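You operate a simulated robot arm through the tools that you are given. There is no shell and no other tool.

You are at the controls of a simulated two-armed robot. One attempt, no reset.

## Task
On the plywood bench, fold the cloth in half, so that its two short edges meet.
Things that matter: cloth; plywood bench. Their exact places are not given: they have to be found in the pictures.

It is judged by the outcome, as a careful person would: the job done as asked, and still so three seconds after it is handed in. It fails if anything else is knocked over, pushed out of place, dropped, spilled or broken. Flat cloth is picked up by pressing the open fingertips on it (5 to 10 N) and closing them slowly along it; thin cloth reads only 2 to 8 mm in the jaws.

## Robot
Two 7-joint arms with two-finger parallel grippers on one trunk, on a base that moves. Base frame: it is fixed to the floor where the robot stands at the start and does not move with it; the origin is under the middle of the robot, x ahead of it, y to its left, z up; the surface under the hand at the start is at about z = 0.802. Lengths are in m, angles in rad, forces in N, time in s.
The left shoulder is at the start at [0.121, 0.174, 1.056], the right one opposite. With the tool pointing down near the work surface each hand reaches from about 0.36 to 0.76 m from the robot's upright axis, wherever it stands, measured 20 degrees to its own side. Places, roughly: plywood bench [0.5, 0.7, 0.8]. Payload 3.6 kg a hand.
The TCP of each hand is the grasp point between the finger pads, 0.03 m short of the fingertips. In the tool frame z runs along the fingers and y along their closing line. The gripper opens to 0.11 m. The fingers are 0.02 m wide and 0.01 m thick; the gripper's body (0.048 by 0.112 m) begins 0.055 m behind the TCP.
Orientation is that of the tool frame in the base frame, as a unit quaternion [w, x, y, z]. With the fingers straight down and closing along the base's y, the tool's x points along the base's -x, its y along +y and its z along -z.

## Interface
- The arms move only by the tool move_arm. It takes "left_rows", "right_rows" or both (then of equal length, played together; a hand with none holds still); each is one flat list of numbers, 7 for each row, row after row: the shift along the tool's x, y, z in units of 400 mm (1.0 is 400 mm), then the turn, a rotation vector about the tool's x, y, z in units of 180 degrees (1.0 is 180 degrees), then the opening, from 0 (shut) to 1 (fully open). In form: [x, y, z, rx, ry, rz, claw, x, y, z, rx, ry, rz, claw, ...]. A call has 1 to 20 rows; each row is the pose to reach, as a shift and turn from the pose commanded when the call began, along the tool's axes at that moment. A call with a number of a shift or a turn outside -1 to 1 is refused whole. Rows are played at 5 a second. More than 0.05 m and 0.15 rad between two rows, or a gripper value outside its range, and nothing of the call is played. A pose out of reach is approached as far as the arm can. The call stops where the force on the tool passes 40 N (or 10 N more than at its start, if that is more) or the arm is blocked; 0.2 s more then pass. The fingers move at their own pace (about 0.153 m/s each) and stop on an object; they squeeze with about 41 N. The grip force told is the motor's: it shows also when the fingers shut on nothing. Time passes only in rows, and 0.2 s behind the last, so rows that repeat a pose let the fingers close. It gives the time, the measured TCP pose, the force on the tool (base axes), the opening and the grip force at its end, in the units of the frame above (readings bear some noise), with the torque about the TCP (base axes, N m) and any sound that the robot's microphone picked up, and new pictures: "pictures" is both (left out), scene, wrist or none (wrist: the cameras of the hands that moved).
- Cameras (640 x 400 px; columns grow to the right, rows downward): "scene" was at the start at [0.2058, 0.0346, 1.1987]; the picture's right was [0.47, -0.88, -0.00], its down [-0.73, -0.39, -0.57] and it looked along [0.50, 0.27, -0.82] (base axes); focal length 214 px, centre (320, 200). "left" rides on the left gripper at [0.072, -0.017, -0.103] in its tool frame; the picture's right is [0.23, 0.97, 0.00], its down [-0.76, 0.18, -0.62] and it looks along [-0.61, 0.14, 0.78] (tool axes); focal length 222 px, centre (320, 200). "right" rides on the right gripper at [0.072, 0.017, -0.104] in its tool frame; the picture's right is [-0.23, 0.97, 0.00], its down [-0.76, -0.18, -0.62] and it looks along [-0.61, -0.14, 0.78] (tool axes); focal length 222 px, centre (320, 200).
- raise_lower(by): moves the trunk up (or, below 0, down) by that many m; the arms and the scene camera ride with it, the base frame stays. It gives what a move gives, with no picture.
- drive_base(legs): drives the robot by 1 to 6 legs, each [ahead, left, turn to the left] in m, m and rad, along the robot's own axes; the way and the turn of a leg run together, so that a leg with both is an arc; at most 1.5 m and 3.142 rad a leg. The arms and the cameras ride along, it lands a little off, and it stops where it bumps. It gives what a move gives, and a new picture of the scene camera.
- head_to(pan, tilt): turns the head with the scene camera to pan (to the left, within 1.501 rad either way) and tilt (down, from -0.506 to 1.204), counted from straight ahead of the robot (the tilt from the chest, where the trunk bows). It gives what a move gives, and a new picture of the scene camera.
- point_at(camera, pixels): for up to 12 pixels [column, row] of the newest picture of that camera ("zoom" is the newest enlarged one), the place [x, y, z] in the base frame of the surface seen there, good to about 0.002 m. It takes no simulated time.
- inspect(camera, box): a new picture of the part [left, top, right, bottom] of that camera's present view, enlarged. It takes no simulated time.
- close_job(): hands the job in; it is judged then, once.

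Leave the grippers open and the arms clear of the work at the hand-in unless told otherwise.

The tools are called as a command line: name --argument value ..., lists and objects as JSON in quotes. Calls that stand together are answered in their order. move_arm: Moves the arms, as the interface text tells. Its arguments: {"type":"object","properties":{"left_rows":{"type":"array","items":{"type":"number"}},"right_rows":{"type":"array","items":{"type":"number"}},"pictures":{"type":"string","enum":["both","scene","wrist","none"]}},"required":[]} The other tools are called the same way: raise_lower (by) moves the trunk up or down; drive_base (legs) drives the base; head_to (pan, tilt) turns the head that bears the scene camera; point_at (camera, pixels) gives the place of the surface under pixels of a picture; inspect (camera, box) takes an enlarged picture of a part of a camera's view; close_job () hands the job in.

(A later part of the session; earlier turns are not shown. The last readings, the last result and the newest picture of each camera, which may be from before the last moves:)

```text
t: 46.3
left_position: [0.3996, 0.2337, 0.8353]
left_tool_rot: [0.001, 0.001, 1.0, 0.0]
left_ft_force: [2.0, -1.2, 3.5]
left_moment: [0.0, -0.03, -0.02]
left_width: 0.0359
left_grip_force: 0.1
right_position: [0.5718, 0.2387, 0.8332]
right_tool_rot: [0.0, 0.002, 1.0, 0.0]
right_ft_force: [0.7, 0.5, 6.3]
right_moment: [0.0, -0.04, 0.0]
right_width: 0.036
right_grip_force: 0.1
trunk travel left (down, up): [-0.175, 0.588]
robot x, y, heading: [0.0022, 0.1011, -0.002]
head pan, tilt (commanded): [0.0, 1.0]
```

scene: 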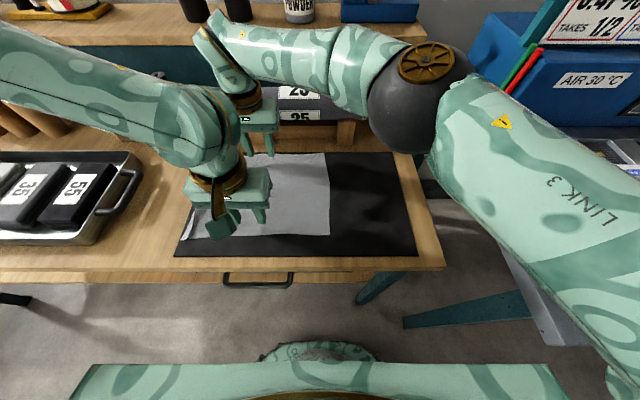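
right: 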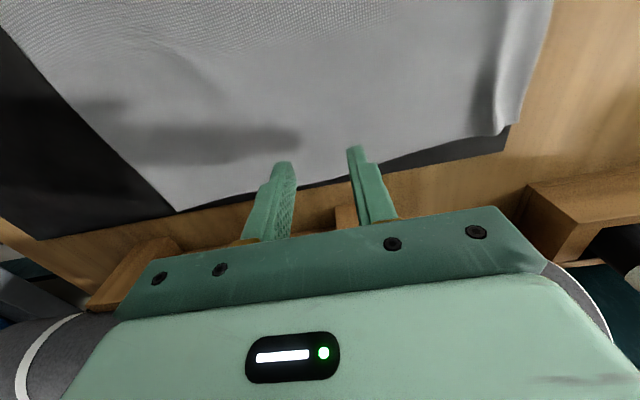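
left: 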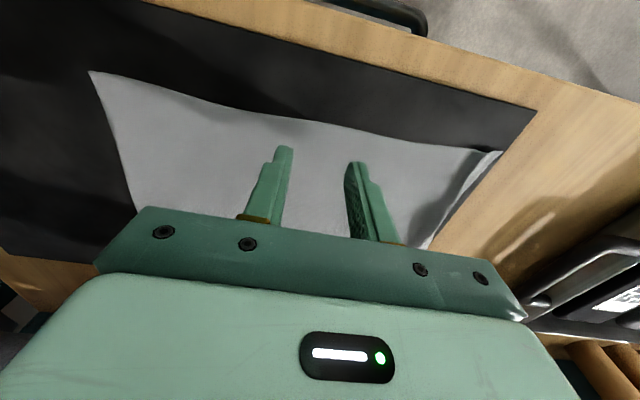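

Left reads 3.5 N and right 6.3 N, about right. I'll add 0.4 mm on the left and close both hands slowly together.

move_arm --left_rows '[0, 0, 0.001, 0, 0, 0, 0.327, 0, 0, 0.001, 0, 0, 0, 0.3, 0, 0, 0.001, 0, 0, 0, 0.27, 0, 0, 0.001, 0, 0, 0, 0.24, 0, 0, 0.001, 0, 0, 0, 0.21, 0, 0, 0.001, 0, 0, 0, 0.18, 0, 0, 0.001, 0, 0, 0, 0.15, 0, 0, 0.001, 0, 0, 0, 0.12, 0, 0, 0.001, 0, 0, 0, 0.09, 0, 0, 0.001, 0, 0, 0, 0.06, 0, 0, 0.001, 0, 0, 0, 0.03, 0, 0, 0.001, 0, 0, 0, 0, 0, 0, 0.001, 0, 0, 0, 0, 0, 0, 0.001, 0, 0, 0, 0]' --right_rows '[0, 0, 0, 0, 0, 0, 0.327, 0, 0, 0, 0, 0, 0, 0.3, 0, 0, 0, 0, 0, 0, 0.27, 0, 0, 0, 0, 0, 0, 0.24, 0, 0, 0, 0, 0, 0, 0.21, 0, 0, 0, 0, 0, 0, 0.18, 0, 0, 0, 0, 0, 0, 0.15, 0, 0, 0, 0, 0, 0, 0.12, 0, 0, 0, 0, 0, 0, 0.09, 0, 0, 0, 0, 0, 0, 0.06, 0, 0, 0, 0, 0, 0, 0.03, 0, 0, 0, 0, 0, 0, 0, 0, 0, 0, 0, 0, 0, 0, 0, 0, 0, 0, 0, 0, 0]' --pictures "both"

inspect --camera "left" --box '[220, 90, 420, 200]'

inspect --camera "right" --box '[220, 90, 420, 220]'

```text
t: 49.3
left_position: [0.3981, 0.2339, 0.8356]
left_tool_rot: [0.001, 0.002, 1.0, 0.0]
left_ft_force: [1.6, -2.9, 18.8]
left_moment: [-0.14, 0.11, 0.04]
left_width: 0.0059
left_grip_force: 41.3
right_position: [0.5712, 0.2378, 0.834]
right_tool_rot: [0.0, 0.0, 1.0, 0.0]
right_ft_force: [0.1, 0.4, 1.8]
right_moment: [0.02, 0.0, -0.03]
right_width: 0.0016
right_grip_force: 40.6
trunk travel left (down, up): [-0.175, 0.588]
robot x, y, heading: [-0.0023, 0.102, -0.007]
head pan, tilt (commanded): [0.0, 1.0]
```

scene: 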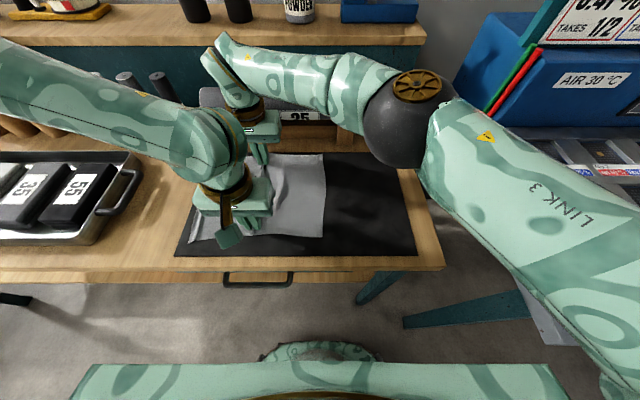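
right: 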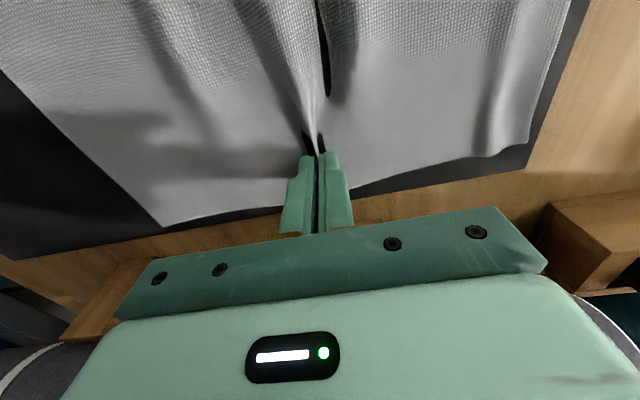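
left: 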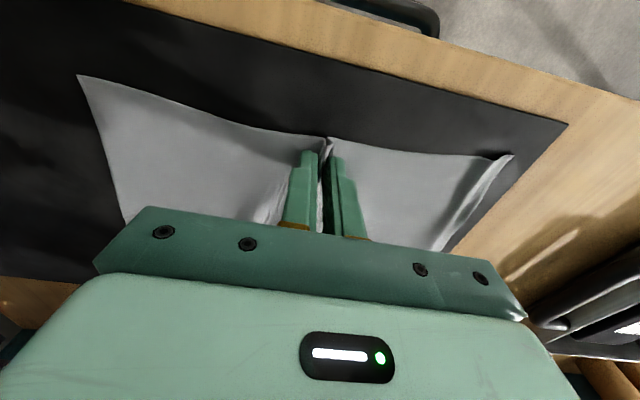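

```text
3.20 times, centred on (320, 145) of left
```

zoom: 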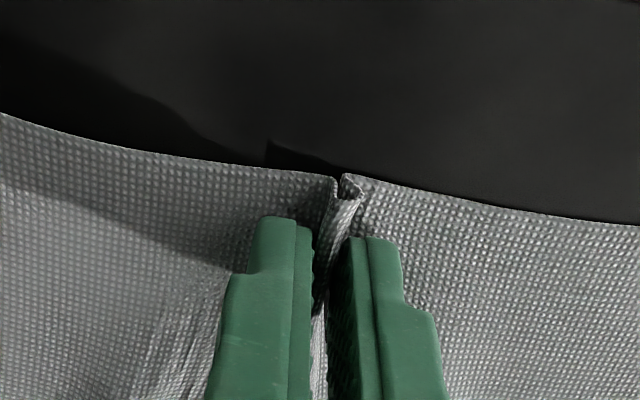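

```text
3.08 times, centred on (320, 155) of right
```

zoom: 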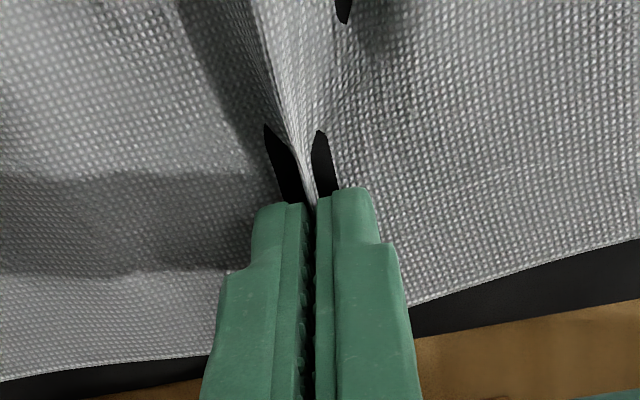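

Both hands hold a ridge along the middle line: right 1.6 mm, left 5.9 mm where it rolled slightly. I'll measure how far the short edges now lie from the pinch on each side.

point_at --camera "left" --pixels '[[82, 78], [511, 156], [100, 120], [490, 160], [116, 170], [470, 215]]'

point_at --camera "right" --pixels '[[163, 223], [526, 148], [105, 170], [60, 122], [20, 80], [560, 50]]'

```text
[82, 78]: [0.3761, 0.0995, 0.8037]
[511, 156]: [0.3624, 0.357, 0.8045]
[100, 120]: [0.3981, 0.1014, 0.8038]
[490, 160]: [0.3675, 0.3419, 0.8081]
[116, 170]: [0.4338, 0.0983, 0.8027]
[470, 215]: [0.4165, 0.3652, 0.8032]
```

```text
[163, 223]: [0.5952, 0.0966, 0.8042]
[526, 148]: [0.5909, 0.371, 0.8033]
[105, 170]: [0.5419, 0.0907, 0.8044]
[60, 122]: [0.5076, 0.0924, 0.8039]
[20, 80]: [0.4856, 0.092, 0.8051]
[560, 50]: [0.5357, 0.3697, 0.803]
```

On the near side both edges moved in evenly, about 15 mm each, so the ridge sits on the middle. On the far side they moved in 3–5 mm. I'll lift both hands 24 mm and check both grips.

move_arm --left_rows '[0, 0, -0.012, 0, 0, 0, 0, 0, 0, -0.024, 0, 0, 0, 0, 0, 0, -0.036, 0, 0, 0, 0, 0, 0, -0.048, 0, 0, 0, 0, 0, 0, -0.06, 0, 0, 0, 0, 0, 0, -0.06, 0, 0, 0, 0]' --right_rows '[0, 0, -0.012, 0, 0, 0, 0, 0, 0, -0.024, 0, 0, 0, 0, 0, 0, -0.036, 0, 0, 0, 0, 0, 0, -0.048, 0, 0, 0, 0, 0, 0, -0.06, 0, 0, 0, 0, 0, 0, -0.06, 0, 0, 0, 0]' --pictures "both"

inspect --camera "right" --box '[220, 60, 420, 220]'

```text
t: 50.7
left_position: [0.3987, 0.2338, 0.8563]
left_tool_rot: [-0.001, 0.001, 1.0, 0.0]
left_ft_force: [-0.3, -0.4, -0.2]
left_moment: [0.01, -0.01, -0.02]
left_width: 0.0055
left_grip_force: 40.9
right_position: [0.5701, 0.2376, 0.8574]
right_tool_rot: [-0.001, 0.002, 1.0, 0.0]
right_ft_force: [0.3, -0.2, 0.0]
right_moment: [-0.02, -0.01, 0.04]
right_width: 0.0016
right_grip_force: 41.3
trunk travel left (down, up): [-0.175, 0.588]
robot x, y, heading: [0.0028, 0.1027, -0.0]
head pan, tilt (commanded): [0.0, 1.0]
```

scene: 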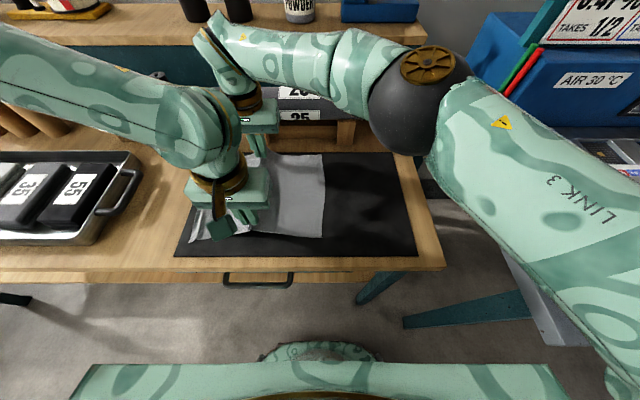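
right: 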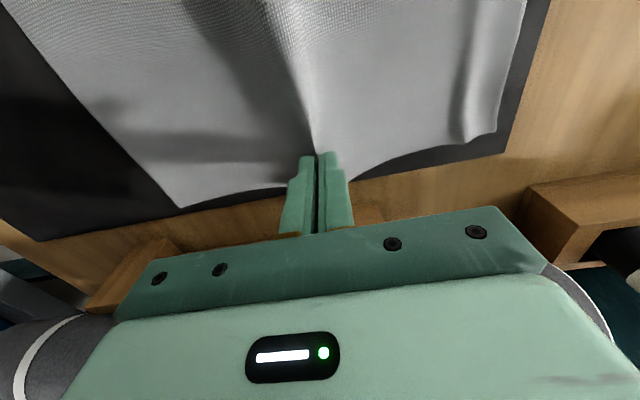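
left: 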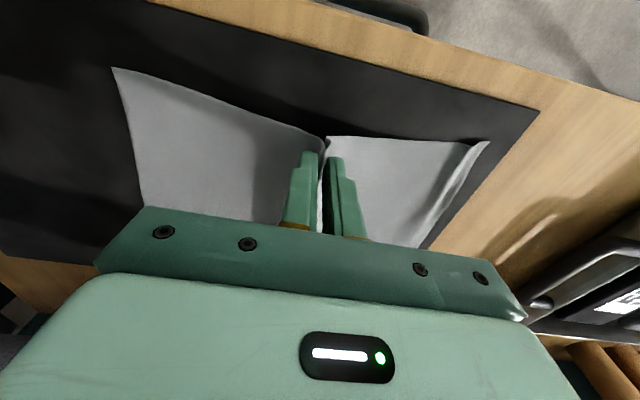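

```text
2.50 times, centred on (320, 140) of right
```

zoom: 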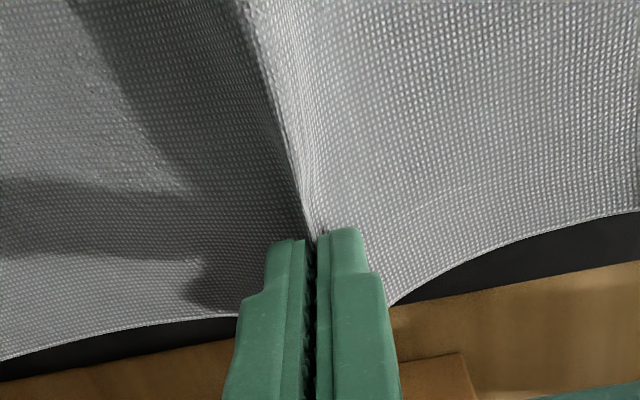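

Both sides of the ridge are up like a tent. I'll keep lifting slowly to z≈0.93 so the two halves slide in under the ridge.

move_arm --left_rows '[0, 0, -0.018, 0, 0, 0, 0, 0, 0, -0.036, 0, 0, 0, 0, 0, 0, -0.054, 0, 0, 0, 0, 0, 0, -0.072, 0, 0, 0, 0, 0, 0, -0.09, 0, 0, 0, 0, 0, 0, -0.108, 0, 0, 0, 0, 0, 0, -0.126, 0, 0, 0, 0, 0, 0, -0.144, 0, 0, 0, 0, 0, 0, -0.162, 0, 0, 0, 0, 0, 0, -0.18, 0, 0, 0, 0, 0, 0, -0.18, 0, 0, 0, 0]' --right_rows '[0, 0, -0.018, 0, 0, 0, 0, 0, 0, -0.036, 0, 0, 0, 0, 0, 0, -0.054, 0, 0, 0, 0, 0, 0, -0.072, 0, 0, 0, 0, 0, 0, -0.09, 0, 0, 0, 0, 0, 0, -0.108, 0, 0, 0, 0, 0, 0, -0.126, 0, 0, 0, 0, 0, 0, -0.144, 0, 0, 0, 0, 0, 0, -0.162, 0, 0, 0, 0, 0, 0, -0.18, 0, 0, 0, 0, 0, 0, -0.18, 0, 0, 0, 0]' --pictures "both"

inspect --camera "scene" --box '[150, 80, 350, 265]'

```text
t: 53.1
left_position: [0.3979, 0.2342, 0.9292]
left_tool_rot: [0.0, 0.001, 1.0, 0.0]
left_ft_force: [0.0, 0.2, -0.9]
left_moment: [-0.02, 0.0, -0.01]
left_width: 0.0055
left_grip_force: 41.0
right_position: [0.5702, 0.2377, 0.9294]
right_tool_rot: [0.0, 0.001, 1.0, 0.0]
right_ft_force: [0.3, 0.7, -0.2]
right_moment: [0.0, 0.03, 0.0]
right_width: 0.0017
right_grip_force: 41.3
trunk travel left (down, up): [-0.175, 0.588]
robot x, y, heading: [-0.0015, 0.1039, -0.005]
head pan, tilt (commanded): [0.0, 1.0]
```

scene: 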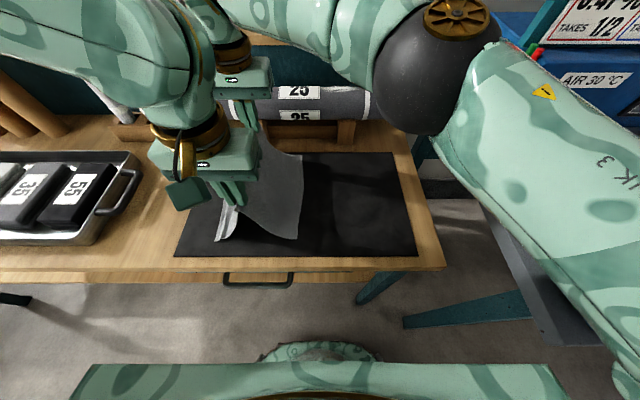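
right: 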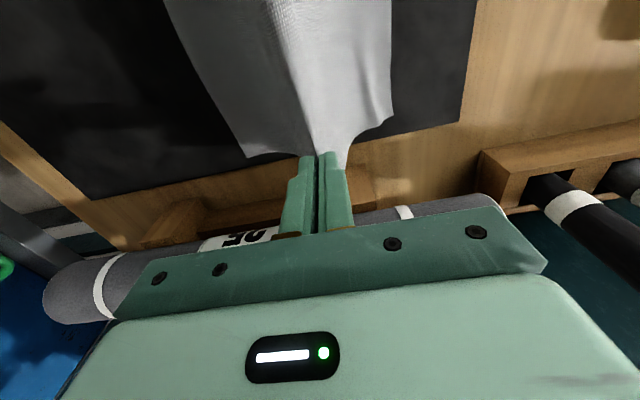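
left: 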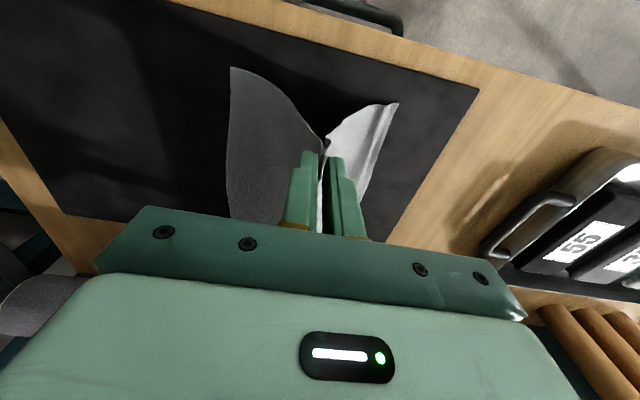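

```text
2.16 times, centred on (250, 172) of scene
```

zoom: 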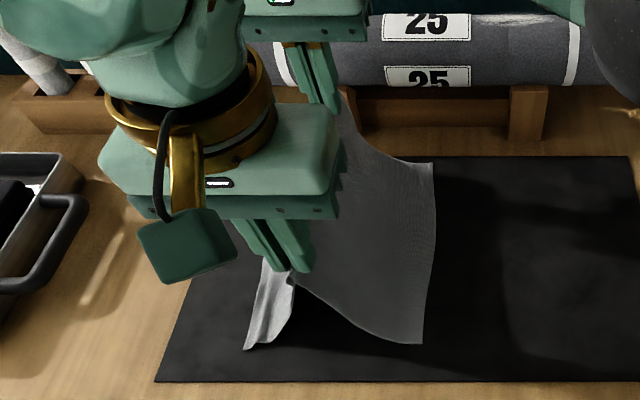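

The tent is forming well. I'll measure where the lower edges stand now: right edge at (433,165) and (421,343), left near corner at (250,347).

point_at --camera "zoom" --pixels '[[432, 168], [431, 250], [420, 341], [250, 345], [290, 285], [345, 95]]'

point_at --camera "left" --pixels '[[234, 72], [396, 105], [382, 110], [380, 145], [228, 150]]'

point_at --camera "right" --pixels '[[250, 152], [388, 116], [230, 130], [195, 60], [390, 60]]'

```text
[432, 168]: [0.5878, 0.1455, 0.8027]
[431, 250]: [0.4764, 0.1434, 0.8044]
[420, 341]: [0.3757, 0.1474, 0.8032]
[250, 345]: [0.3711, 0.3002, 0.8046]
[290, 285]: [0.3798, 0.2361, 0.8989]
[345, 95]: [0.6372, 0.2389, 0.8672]
```

```text
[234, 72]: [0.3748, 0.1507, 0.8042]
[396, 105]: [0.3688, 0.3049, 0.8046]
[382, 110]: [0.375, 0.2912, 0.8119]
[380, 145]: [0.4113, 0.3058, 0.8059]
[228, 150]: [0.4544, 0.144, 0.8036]
```

```text
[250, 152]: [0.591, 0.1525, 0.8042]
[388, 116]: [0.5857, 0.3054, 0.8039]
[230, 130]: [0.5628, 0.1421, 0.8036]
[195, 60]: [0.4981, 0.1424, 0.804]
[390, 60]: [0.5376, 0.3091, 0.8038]
```

The right half's edge is about 85 mm out from the pinch and the left's about 69 mm, at both ends. The difference looks like the leftover crease in the left half, which should relax when it hangs. I'll continue up to z≈0.965.

move_arm --left_rows '[0, 0, -0.018, 0, 0, 0, 0, 0, 0, -0.036, 0, 0, 0, 0, 0, 0, -0.054, 0, 0, 0, 0, 0, 0, -0.072, 0, 0, 0, 0, 0, 0, -0.085, 0, 0, 0, 0, 0, 0, -0.085, 0, 0, 0, 0, 0, 0, -0.085, 0, 0, 0, 0]' --right_rows '[0, 0, -0.018, 0, 0, 0, 0, 0, 0, -0.036, 0, 0, 0, 0, 0, 0, -0.054, 0, 0, 0, 0, 0, 0, -0.072, 0, 0, 0, 0, 0, 0, -0.09, 0, 0, 0, 0, 0, 0, -0.1, 0, 0, 0, 0, 0, 0, -0.1, 0, 0, 0, 0]' --pictures "both"

inspect --camera "scene" --box '[150, 80, 350, 265]'

inspect --camera "left" --box '[200, 30, 440, 200]'

```text
t: 54.7
left_position: [0.3983, 0.2338, 0.9634]
left_tool_rot: [0.0, 0.001, 1.0, 0.0]
left_ft_force: [0.2, -0.3, 0.1]
left_moment: [-0.01, 0.03, 0.0]
left_width: 0.0057
left_grip_force: 41.4
right_position: [0.5718, 0.232, 0.9664]
right_tool_rot: [0.0, 0.001, 1.0, 0.0]
right_ft_force: [-0.6, 0.2, -0.1]
right_moment: [0.02, -0.03, -0.01]
right_width: 0.0014
right_grip_force: 41.1
right hand out of reach, approached as far as the arm can: row 4, 5, 6, 7
trunk travel left (down, up): [-0.175, 0.588]
robot x, y, heading: [0.0046, 0.1043, -0.002]
head pan, tilt (commanded): [0.0, 1.0]
```

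scene: 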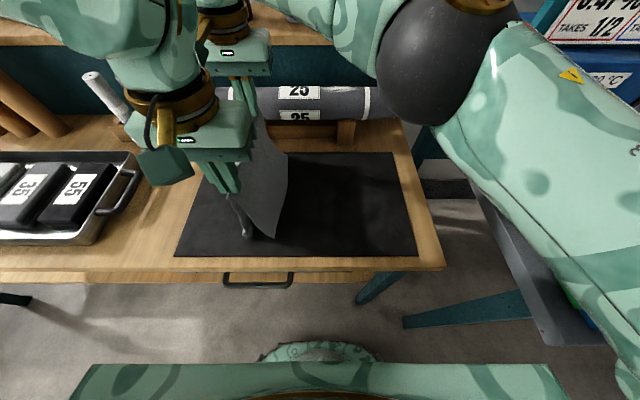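
right: 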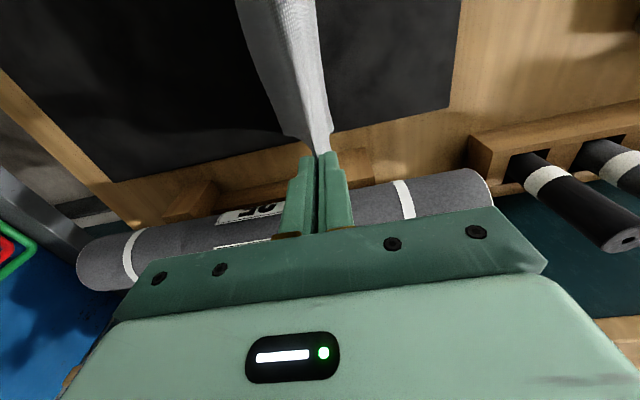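
left: 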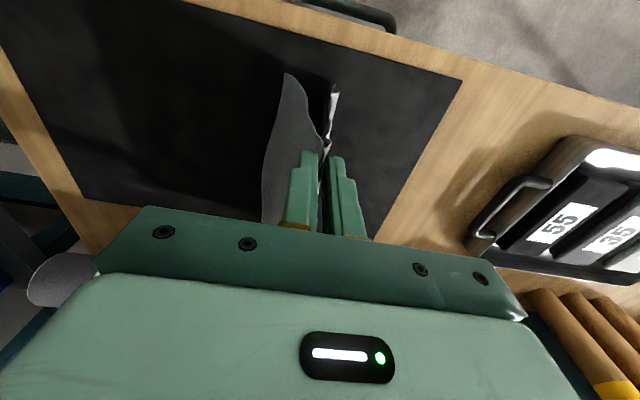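

```text
2.16 times, centred on (250, 172) of scene
```

zoom: 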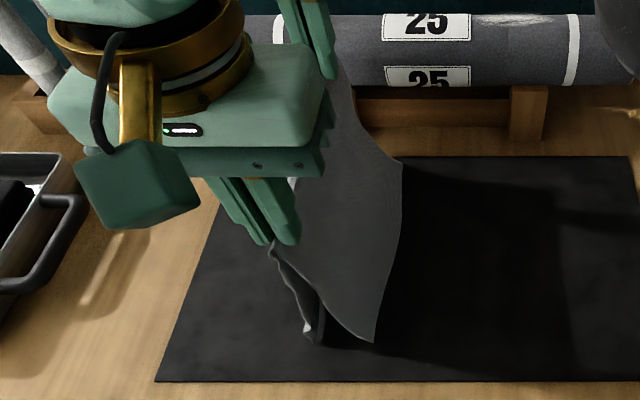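

```text
2.35 times, centred on (320, 115) of left
```

zoom: 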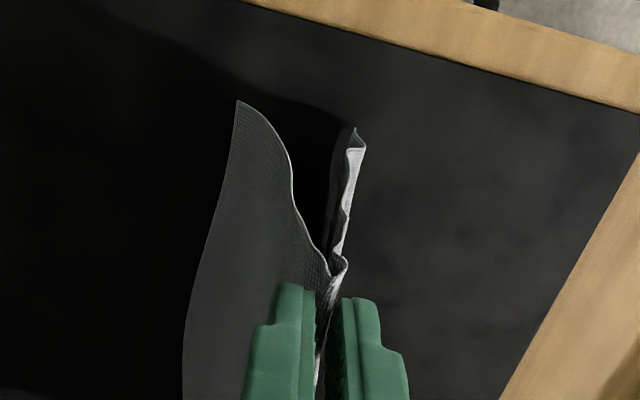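

The left half now hangs almost straight, while the right half still slants out along the mat. I'll measure where the bottom corners are.

point_at --camera "zoom" --pixels '[[240, 103], [355, 132], [360, 148], [340, 230], [205, 230]]'

inspect --camera "right" --box '[220, 0, 380, 170]'

```text
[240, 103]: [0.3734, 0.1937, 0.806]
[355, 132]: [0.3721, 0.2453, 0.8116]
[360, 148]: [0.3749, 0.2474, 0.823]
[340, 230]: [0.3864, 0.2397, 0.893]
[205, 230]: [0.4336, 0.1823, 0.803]
```

```text
2.35 times, centred on (300, 85) of right
```

zoom: 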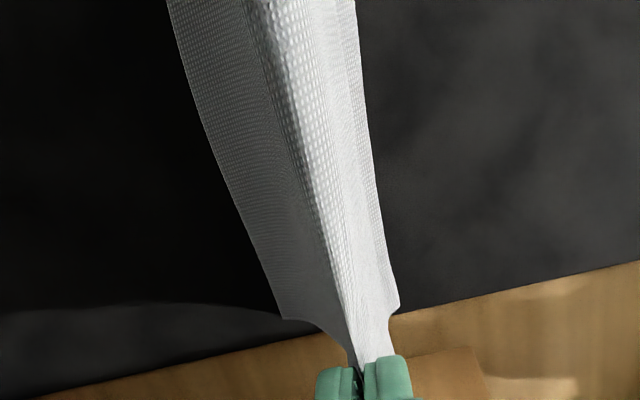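

point_at --camera "zoom" --pixels '[[288, 316], [396, 306], [372, 150], [200, 100], [355, 60]]'

head_to --pan 0.25 --tilt 0.75

```text
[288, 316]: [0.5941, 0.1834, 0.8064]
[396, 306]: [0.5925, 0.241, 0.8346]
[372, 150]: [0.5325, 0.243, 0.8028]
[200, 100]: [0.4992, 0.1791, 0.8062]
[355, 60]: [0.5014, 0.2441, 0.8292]
```

```text
t: 55.4
left_position: [0.3984, 0.2339, 0.9633]
left_tool_rot: [0.0, 0.0, 1.0, 0.0]
left_ft_force: [-0.3, 0.8, 0.1]
left_moment: [0.02, -0.01, 0.02]
left_width: 0.0056
left_grip_force: 40.9
right_position: [0.5727, 0.2316, 0.9655]
right_tool_rot: [0.0, 0.0, 1.0, 0.001]
right_ft_force: [-1.0, 0.0, -0.4]
right_moment: [0.01, -0.01, -0.02]
right_width: 0.0017
right_grip_force: 41.3
trunk travel left (down, up): [-0.175, 0.588]
robot x, y, heading: [-0.0015, 0.1037, 0.002]
head pan, tilt (commanded): [0.25, 0.75]
```

scene: 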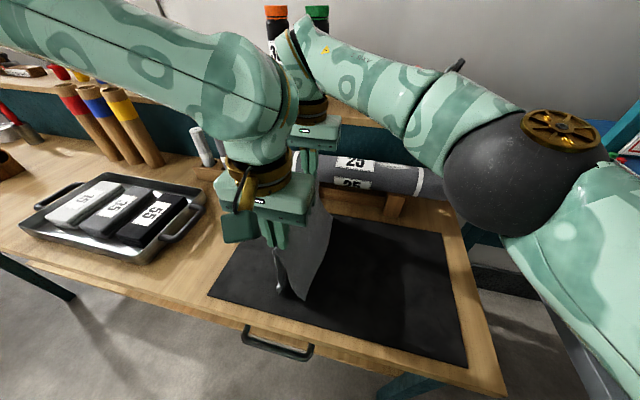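

I'll enlarge the hanging cloth from this angle, around (280,260).

inspect --camera "scene" --box '[230, 190, 360, 310]'

```text
3.33 times, centred on (295, 250) of scene
```

zoom: 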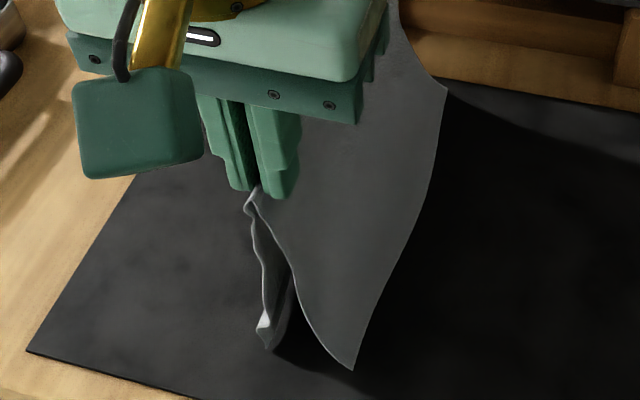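

The left half hangs nearly free and still has a small curl at its hem, while the right half still rests on the mat. I'll raise the trunk 4 cm so both halves hang completely free and settle, then look.

raise_lower --by 0.04

inspect --camera "scene" --box '[220, 170, 360, 300]'

inspect --camera "left" --box '[200, 30, 440, 200]'

```text
t: 56.3
left_position: [0.3996, 0.2336, 1.003]
left_tool_rot: [-0.001, 0.001, 1.0, 0.0]
left_ft_force: [0.6, -0.5, -0.7]
left_moment: [0.0, 0.03, 0.01]
left_width: 0.0055
left_grip_force: 41.2
right_position: [0.5626, 0.2296, 1.026]
right_tool_rot: [0.021, 0.001, 1.0, 0.0]
right_ft_force: [0.6, 1.1, -0.4]
right_moment: [0.02, 0.01, 0.01]
right_width: 0.002
right_grip_force: 41.0
trunk travel left (down, up): [-0.215, 0.548]
robot x, y, heading: [0.0011, 0.1036, -0.002]
head pan, tilt (commanded): [0.25, 0.75]
```

```text
3.08 times, centred on (290, 235) of scene
```

zoom: 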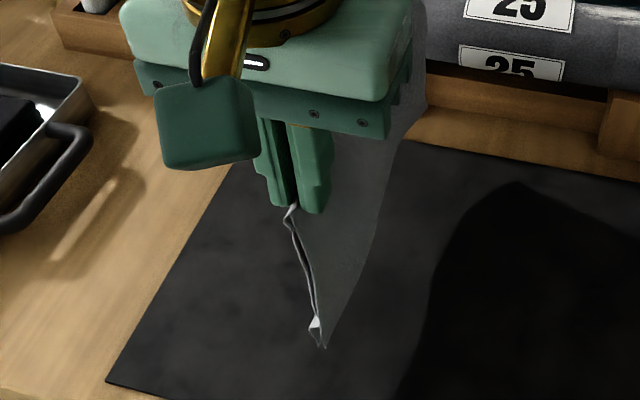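

```text
2.35 times, centred on (320, 115) of left
```

zoom: 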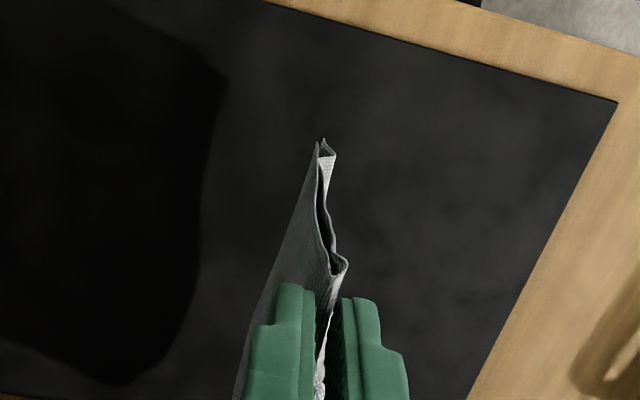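

Both halves now hang together with the near corners almost coinciding. The right hand ended higher (z≈1.026 against 1.003 on the left), so I'll need to level it. First I'll measure the bottom corners.

point_at --camera "zoom" --pixels '[[318, 146], [329, 150], [333, 157], [322, 175], [290, 220]]'

inspect --camera "right" --box '[220, 0, 420, 170]'

```text
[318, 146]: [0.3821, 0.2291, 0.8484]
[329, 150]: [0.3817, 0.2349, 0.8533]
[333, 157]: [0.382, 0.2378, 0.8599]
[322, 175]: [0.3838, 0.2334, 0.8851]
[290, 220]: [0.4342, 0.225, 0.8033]
```

```text
2.35 times, centred on (320, 85) of right
```

zoom: 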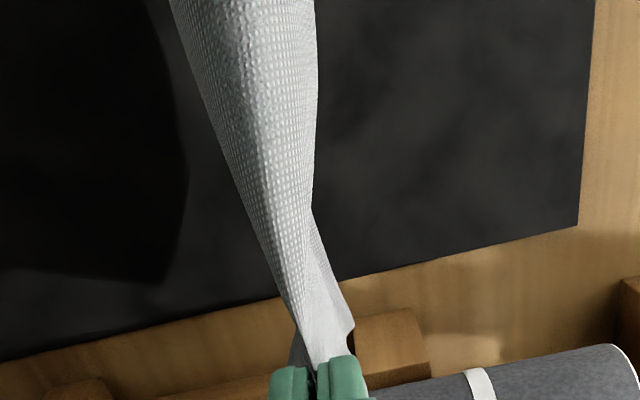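

The near corners hang at z≈0.848 and 0.853, only 5 mm apart. I'll check the height of the bottom edge along its length toward the far corner, using the same scene view.

inspect --camera "scene" --box '[270, 140, 370, 300]'

```text
2.50 times, centred on (320, 220) of scene
```

zoom: 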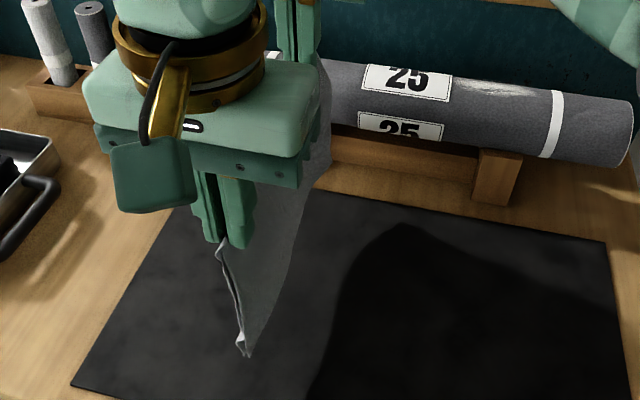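

point_at --camera "zoom" --pixels '[[248, 348], [258, 320], [275, 280], [288, 240], [300, 200], [328, 163], [325, 150], [240, 335]]'

```text
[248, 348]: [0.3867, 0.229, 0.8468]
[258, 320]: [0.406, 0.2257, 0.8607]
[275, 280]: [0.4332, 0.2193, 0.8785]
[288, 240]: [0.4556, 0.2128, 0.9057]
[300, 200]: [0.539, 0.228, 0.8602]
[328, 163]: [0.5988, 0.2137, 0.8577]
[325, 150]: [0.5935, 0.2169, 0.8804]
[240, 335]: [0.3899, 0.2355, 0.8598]
```

The bottom edge is at z≈0.847 at the near end and ≈0.858 at the far end. I'll lower the left hand 30 mm and the right hand 40 mm, which levels the bottom edge just above the mat.

move_arm --left_rows '[0, 0, 0.015, 0, 0, 0, 0, 0, 0, 0.03, 0, 0, 0, 0, 0, 0, 0.045, 0, 0, 0, 0, 0, 0, 0.06, 0, 0, 0, 0, 0, 0, 0.075, 0, 0, 0, 0, 0, 0, 0.075, 0, 0, 0, 0]' --right_rows '[0, 0, 0.02, 0, 0, 0, 0, 0, 0, 0.04, 0, 0, 0, 0, 0, 0, 0.06, 0, 0, 0, 0, 0, 0, 0.08, 0, 0, 0, 0, 0, 0, 0.1, 0, 0, 0, 0, 0, 0, 0.1, 0, 0, 0, 0]' --pictures "both"

inspect --camera "scene" --box '[230, 150, 390, 310]'

```text
t: 57.7
left_position: [0.3997, 0.2335, 0.9721]
left_tool_rot: [0.0, 0.001, 1.0, 0.0]
left_ft_force: [0.1, -0.5, -0.6]
left_moment: [0.0, 0.02, -0.01]
left_width: 0.0057
left_grip_force: 40.8
right_position: [0.5618, 0.2308, 0.9848]
right_tool_rot: [0.022, 0.002, 1.0, 0.001]
right_ft_force: [0.2, 0.5, -0.4]
right_moment: [0.01, -0.03, 0.0]
right_width: 0.0014
right_grip_force: 40.3
trunk travel left (down, up): [-0.215, 0.548]
robot x, y, heading: [0.002, 0.1025, -0.001]
head pan, tilt (commanded): [0.25, 0.75]
```

scene: 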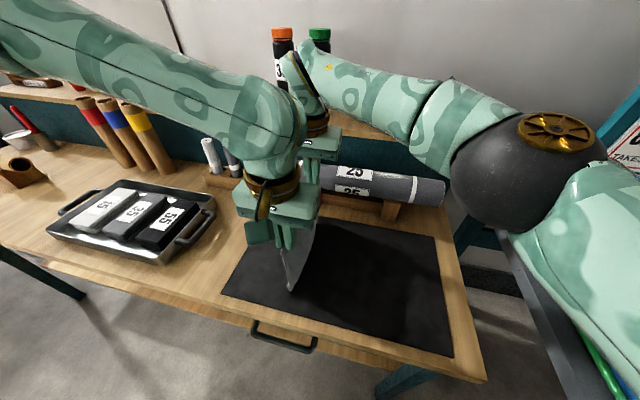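
right: 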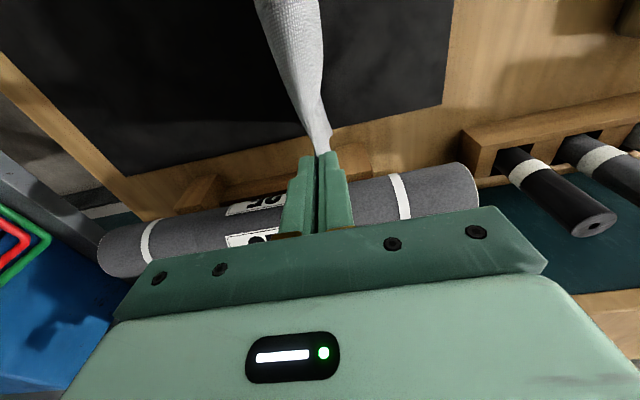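
left: 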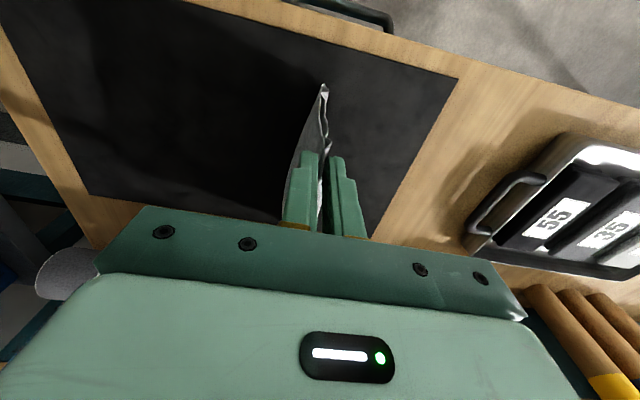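

```text
2.50 times, centred on (310, 230) of scene
```

zoom: 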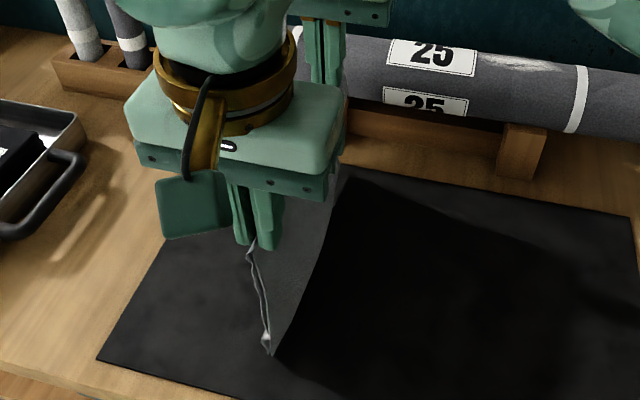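

Both halves hang as one sheet, with the bottom edge nearly level. I'll check the exact bottom heights at the near and far corners before touching down.

point_at --camera "zoom" --pixels '[[270, 352], [274, 345], [266, 338], [340, 175], [335, 195]]'

inspect --camera "right" --box '[240, 0, 400, 170]'

inspect --camera "left" --box '[260, 60, 380, 180]'

```text
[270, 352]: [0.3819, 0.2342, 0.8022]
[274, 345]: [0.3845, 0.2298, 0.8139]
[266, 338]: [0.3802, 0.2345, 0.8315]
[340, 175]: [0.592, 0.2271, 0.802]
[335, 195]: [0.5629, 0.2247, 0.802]
```

```text
2.35 times, centred on (320, 85) of right
```

zoom: 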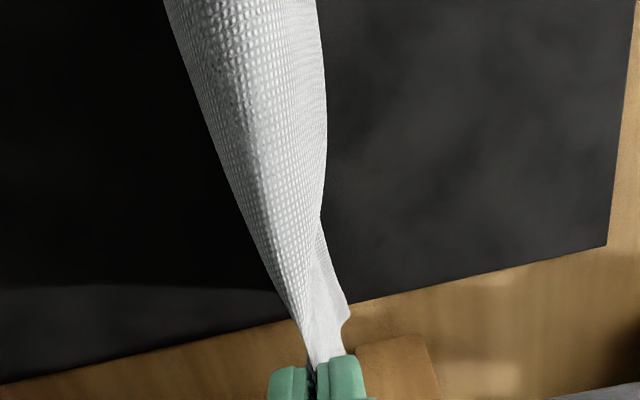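

```text
3.33 times, centred on (320, 120) of left
```

zoom: 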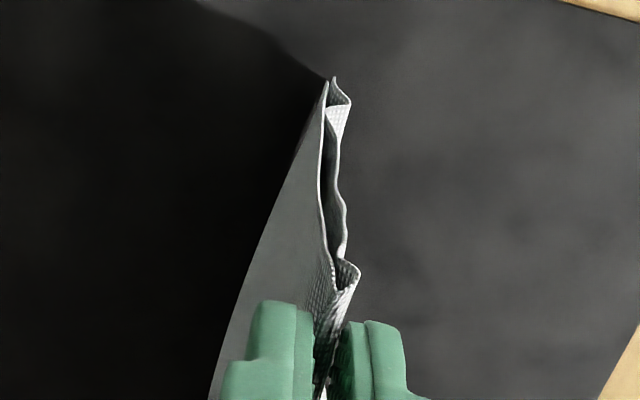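

point_at --camera "zoom" --pixels '[[326, 86], [332, 84], [347, 104], [340, 140]]'

point_at --camera "right" --pixels '[[330, 135], [324, 120], [318, 100], [315, 135], [300, 110]]'

```text
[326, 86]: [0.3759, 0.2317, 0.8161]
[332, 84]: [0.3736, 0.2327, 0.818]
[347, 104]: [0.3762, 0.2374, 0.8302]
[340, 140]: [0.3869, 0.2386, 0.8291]
```

```text
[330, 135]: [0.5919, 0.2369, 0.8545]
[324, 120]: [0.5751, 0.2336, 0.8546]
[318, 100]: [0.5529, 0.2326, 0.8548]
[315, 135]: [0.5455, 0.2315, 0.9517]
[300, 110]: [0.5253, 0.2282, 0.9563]
```

At the near end both bottom corners are level (0.816 and 0.818). At the far end the left half's hem seems higher, at about 0.854. I'll look closer at the far end from the scene camera.

inspect --camera "scene" --box '[280, 190, 340, 300]'

inspect --camera "right" --box '[280, 80, 360, 170]'

```text
3.64 times, centred on (310, 245) of scene
```

zoom: 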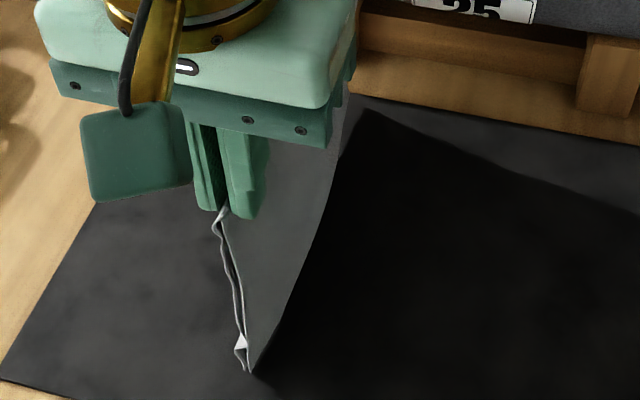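

```text
4.44 times, centred on (320, 125) of right
```

zoom: 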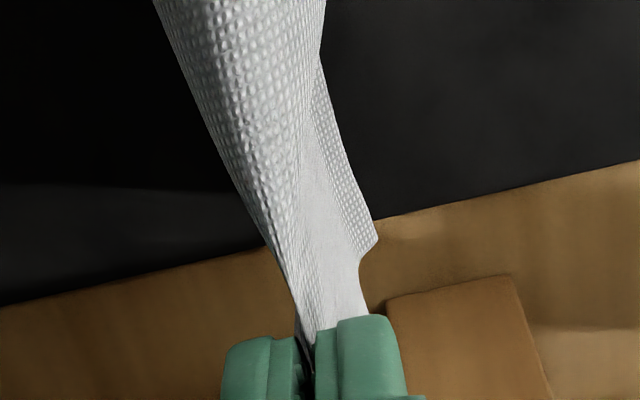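

point_at --camera "zoom" --pixels '[[374, 240], [358, 200], [344, 165], [328, 110], [320, 75], [316, 20], [362, 275], [330, 260], [265, 235], [235, 170], [195, 80]]'

inspect --camera "left" --box '[280, 70, 360, 150]'

```text
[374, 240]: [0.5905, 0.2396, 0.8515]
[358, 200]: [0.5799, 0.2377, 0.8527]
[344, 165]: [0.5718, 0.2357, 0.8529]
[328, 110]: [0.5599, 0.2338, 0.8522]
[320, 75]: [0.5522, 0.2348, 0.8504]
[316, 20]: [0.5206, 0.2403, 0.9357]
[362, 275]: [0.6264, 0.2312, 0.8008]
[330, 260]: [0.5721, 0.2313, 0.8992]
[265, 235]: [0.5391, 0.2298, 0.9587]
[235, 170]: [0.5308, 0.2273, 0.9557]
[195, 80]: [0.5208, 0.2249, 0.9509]
```

```text
5.00 times, centred on (320, 110) of left
```

zoom: 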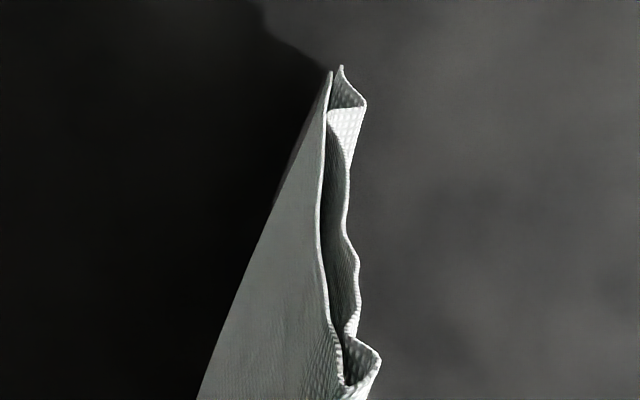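

At the far end the left half's hem sits about 4 cm higher than the right half's. The old crease there is most likely still folded inward. I'll raise the trunk 6 cm for clearance and then shake the cloth gently up and down to let the hem drop.

raise_lower --by 0.06

move_arm --left_rows '[0, 0, 0.09, 0, 0, 0, 0, 0, 0, 0, 0, 0, 0, 0, 0, 0, 0.09, 0, 0, 0, 0, 0, 0, 0, 0, 0, 0, 0, 0, 0, 0.09, 0, 0, 0, 0, 0, 0, 0, 0, 0, 0, 0, 0, 0, 0.09, 0, 0, 0, 0, 0, 0, 0, 0, 0, 0, 0, 0, 0, 0, 0, 0, 0, 0, 0, 0, 0, 0, 0, 0, 0]' --right_rows '[0, 0, 0.09, 0, 0, 0, 0, 0, 0, 0, 0, 0, 0, 0, 0, 0, 0.09, 0, 0, 0, 0, 0, 0, 0, 0, 0, 0, 0, 0, 0, 0.09, 0, 0, 0, 0, 0, 0, 0, 0, 0, 0, 0, 0, 0, 0.09, 0, 0, 0, 0, 0, 0, 0, 0, 0, 0, 0, 0, 0, 0, 0, 0, 0, 0, 0, 0, 0, 0, 0, 0, 0]' --pictures "both"

inspect --camera "right" --box '[260, 40, 400, 170]'

inspect --camera "left" --box '[260, 60, 380, 180]'

```text
t: 58.7
left_position: [0.3995, 0.2338, 1.034]
left_tool_rot: [0.0, 0.001, 1.0, 0.0]
left_ft_force: [1.0, 0.1, -0.7]
left_moment: [0.05, 0.03, 0.0]
left_width: 0.0057
left_grip_force: 40.7
right_position: [0.5529, 0.229, 1.0628]
right_tool_rot: [0.039, 0.002, 0.999, 0.002]
right_ft_force: [0.7, 0.7, 0.1]
right_moment: [0.0, 0.0, 0.02]
right_width: 0.0014
right_grip_force: 41.0
trunk travel left (down, up): [-0.275, 0.488]
robot x, y, heading: [0.0001, 0.0992, -0.004]
head pan, tilt (commanded): [0.25, 0.75]
```

```text
t: 60.9
left_position: [0.3977, 0.2361, 1.0343]
left_tool_rot: [0.001, 0.001, 1.0, -0.001]
left_ft_force: [0.1, 1.1, 0.1]
left_moment: [-0.01, -0.01, 0.01]
left_width: 0.0059
left_grip_force: 41.3
right_position: [0.5502, 0.2307, 1.0625]
right_tool_rot: [0.041, 0.001, 0.999, 0.002]
right_ft_force: [0.7, -0.2, 0.1]
right_moment: [0.01, 0.0, 0.05]
right_width: 0.0017
right_grip_force: 40.9
trunk travel left (down, up): [-0.275, 0.488]
robot x, y, heading: [-0.003, 0.1035, -0.002]
head pan, tilt (commanded): [0.25, 0.75]
```

scene: 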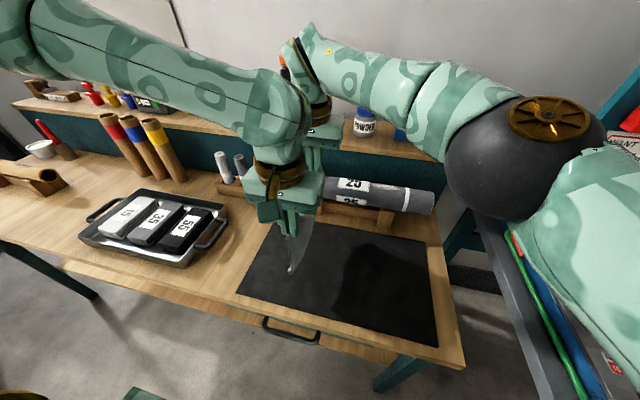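
right: 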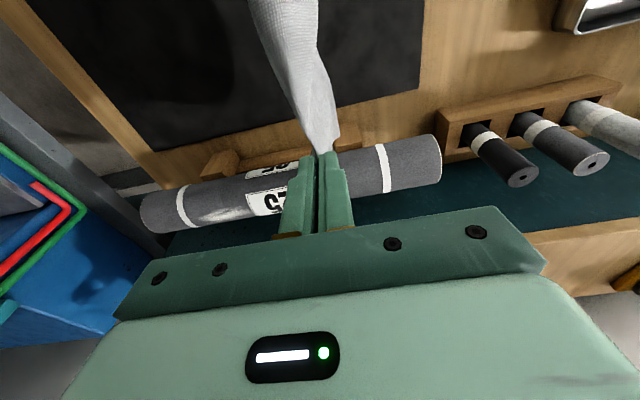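
left: 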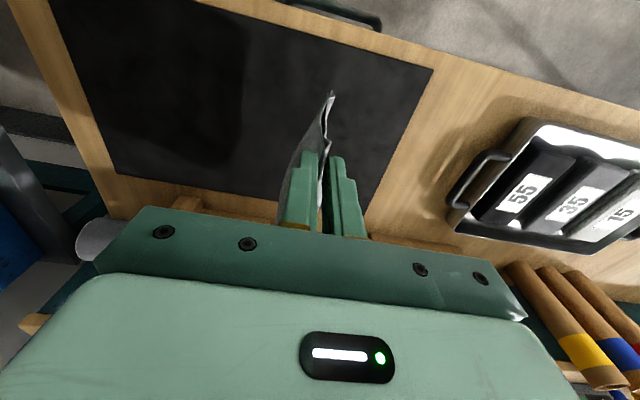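

```text
3.08 times, centred on (330, 105) of right
```

zoom: 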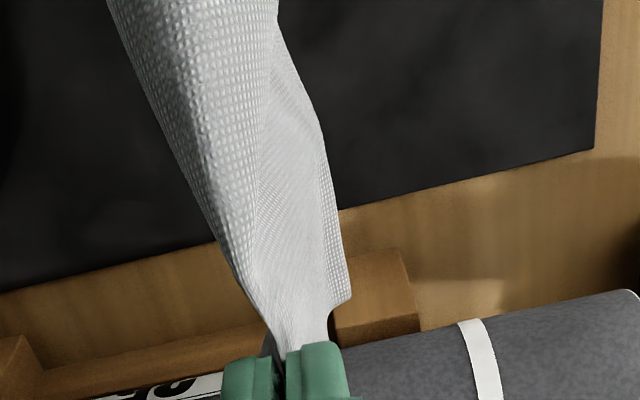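

```text
3.33 times, centred on (320, 120) of left
```

zoom: 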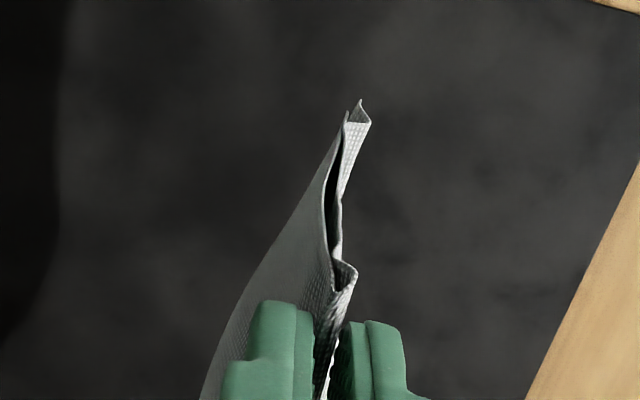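

The shake is done and both grips held. I'll measure the far-left hem again, near (335–350, 180–300) in the enlarged right view, and the near corners in the left view.

point_at --camera "right" --pixels '[[337, 135], [335, 125], [333, 110], [330, 90], [325, 72], [318, 50], [332, 140]]'

point_at --camera "zoom" --pixels '[[347, 116], [360, 105], [366, 122], [352, 180], [345, 280]]'

inspect --camera "scene" --box '[250, 160, 350, 290]'

```text
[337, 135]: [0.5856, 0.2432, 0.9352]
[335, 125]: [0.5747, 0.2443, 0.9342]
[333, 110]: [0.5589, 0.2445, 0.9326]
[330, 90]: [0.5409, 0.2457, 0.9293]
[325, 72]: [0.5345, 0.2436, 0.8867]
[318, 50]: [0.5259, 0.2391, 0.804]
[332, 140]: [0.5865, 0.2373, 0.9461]
```

```text
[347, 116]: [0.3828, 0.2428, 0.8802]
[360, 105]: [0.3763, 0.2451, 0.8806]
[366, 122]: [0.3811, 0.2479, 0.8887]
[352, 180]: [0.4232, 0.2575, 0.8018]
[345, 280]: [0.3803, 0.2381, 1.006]
```

```text
3.08 times, centred on (300, 225) of scene
```

zoom: 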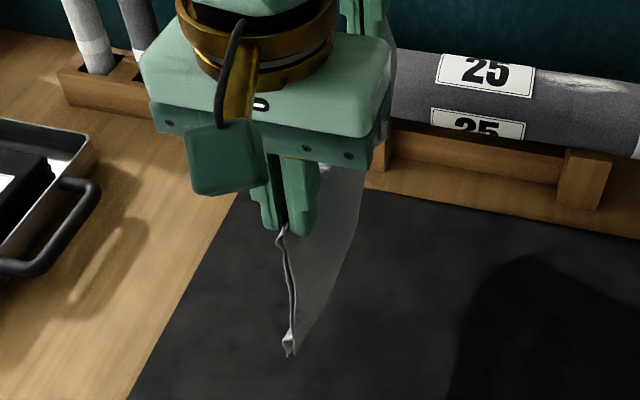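

point_at --camera "zoom" --pixels '[[296, 340], [315, 310], [335, 275], [350, 235], [360, 195], [364, 175], [358, 180]]'

inspect --camera "scene" --box '[285, 195, 335, 285]'

```text
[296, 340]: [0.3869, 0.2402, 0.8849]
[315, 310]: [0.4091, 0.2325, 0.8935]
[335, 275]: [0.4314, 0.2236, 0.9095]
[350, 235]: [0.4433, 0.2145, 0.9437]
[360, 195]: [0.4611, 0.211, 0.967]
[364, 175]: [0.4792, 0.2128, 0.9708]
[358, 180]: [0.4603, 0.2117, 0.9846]
```

```text
4.44 times, centred on (310, 240) of scene
```

zoom: 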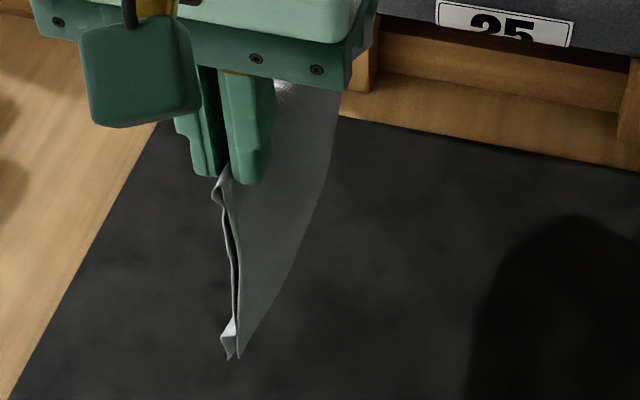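

Near the left hand both halves measure about 0.124 m to the bottom. At the far end the left half is about 3–4 cm short, from a folded-in hem plus a slightly off-centre pinch. That can be corrected once the cloth is laid down, because the left half will be the top layer and can be drawn out.

The right hand has drifted in at its reach limit (x=0.550), so I'll move both hands 2 cm to the right and bring the right hand back out and down.

move_arm --left_rows '[0, -0.0125, 0, 0, 0, 0, 0, 0, -0.025, 0, 0, 0, 0, 0, 0, -0.0375, 0, 0, 0, 0, 0, 0, -0.05, 0, 0, 0, 0, 0, 0, -0.05, 0, 0, 0, 0, 0]' --right_rows '[-0.011, -0.0125, 0.01, 0, 0, 0, 0, -0.022, -0.025, 0.02, 0, 0, 0, 0, -0.033, -0.0375, 0.03, 0, 0, 0, 0, -0.045, -0.05, 0.045, 0, 0, 0, 0, -0.045, -0.05, 0.045, 0, 0, 0, 0]' --pictures "scene"

```text
t: 62.1
left_position: [0.3972, 0.214, 1.0333]
left_tool_rot: [0.001, 0.001, 1.0, 0.0]
left_ft_force: [0.4, 0.0, 0.4]
left_moment: [0.05, -0.02, 0.02]
left_width: 0.0056
left_grip_force: 40.9
right_position: [0.5706, 0.209, 1.0465]
right_tool_rot: [0.04, 0.001, 0.999, 0.001]
right_ft_force: [-0.9, -0.2, -0.2]
right_moment: [-0.01, 0.03, 0.0]
right_width: 0.0015
right_grip_force: 40.4
trunk travel left (down, up): [-0.275, 0.488]
robot x, y, heading: [-0.0003, 0.0996, -0.001]
head pan, tilt (commanded): [0.25, 0.75]
```

scene: 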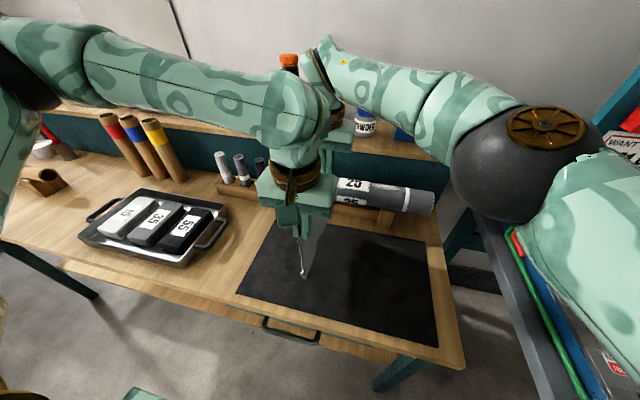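

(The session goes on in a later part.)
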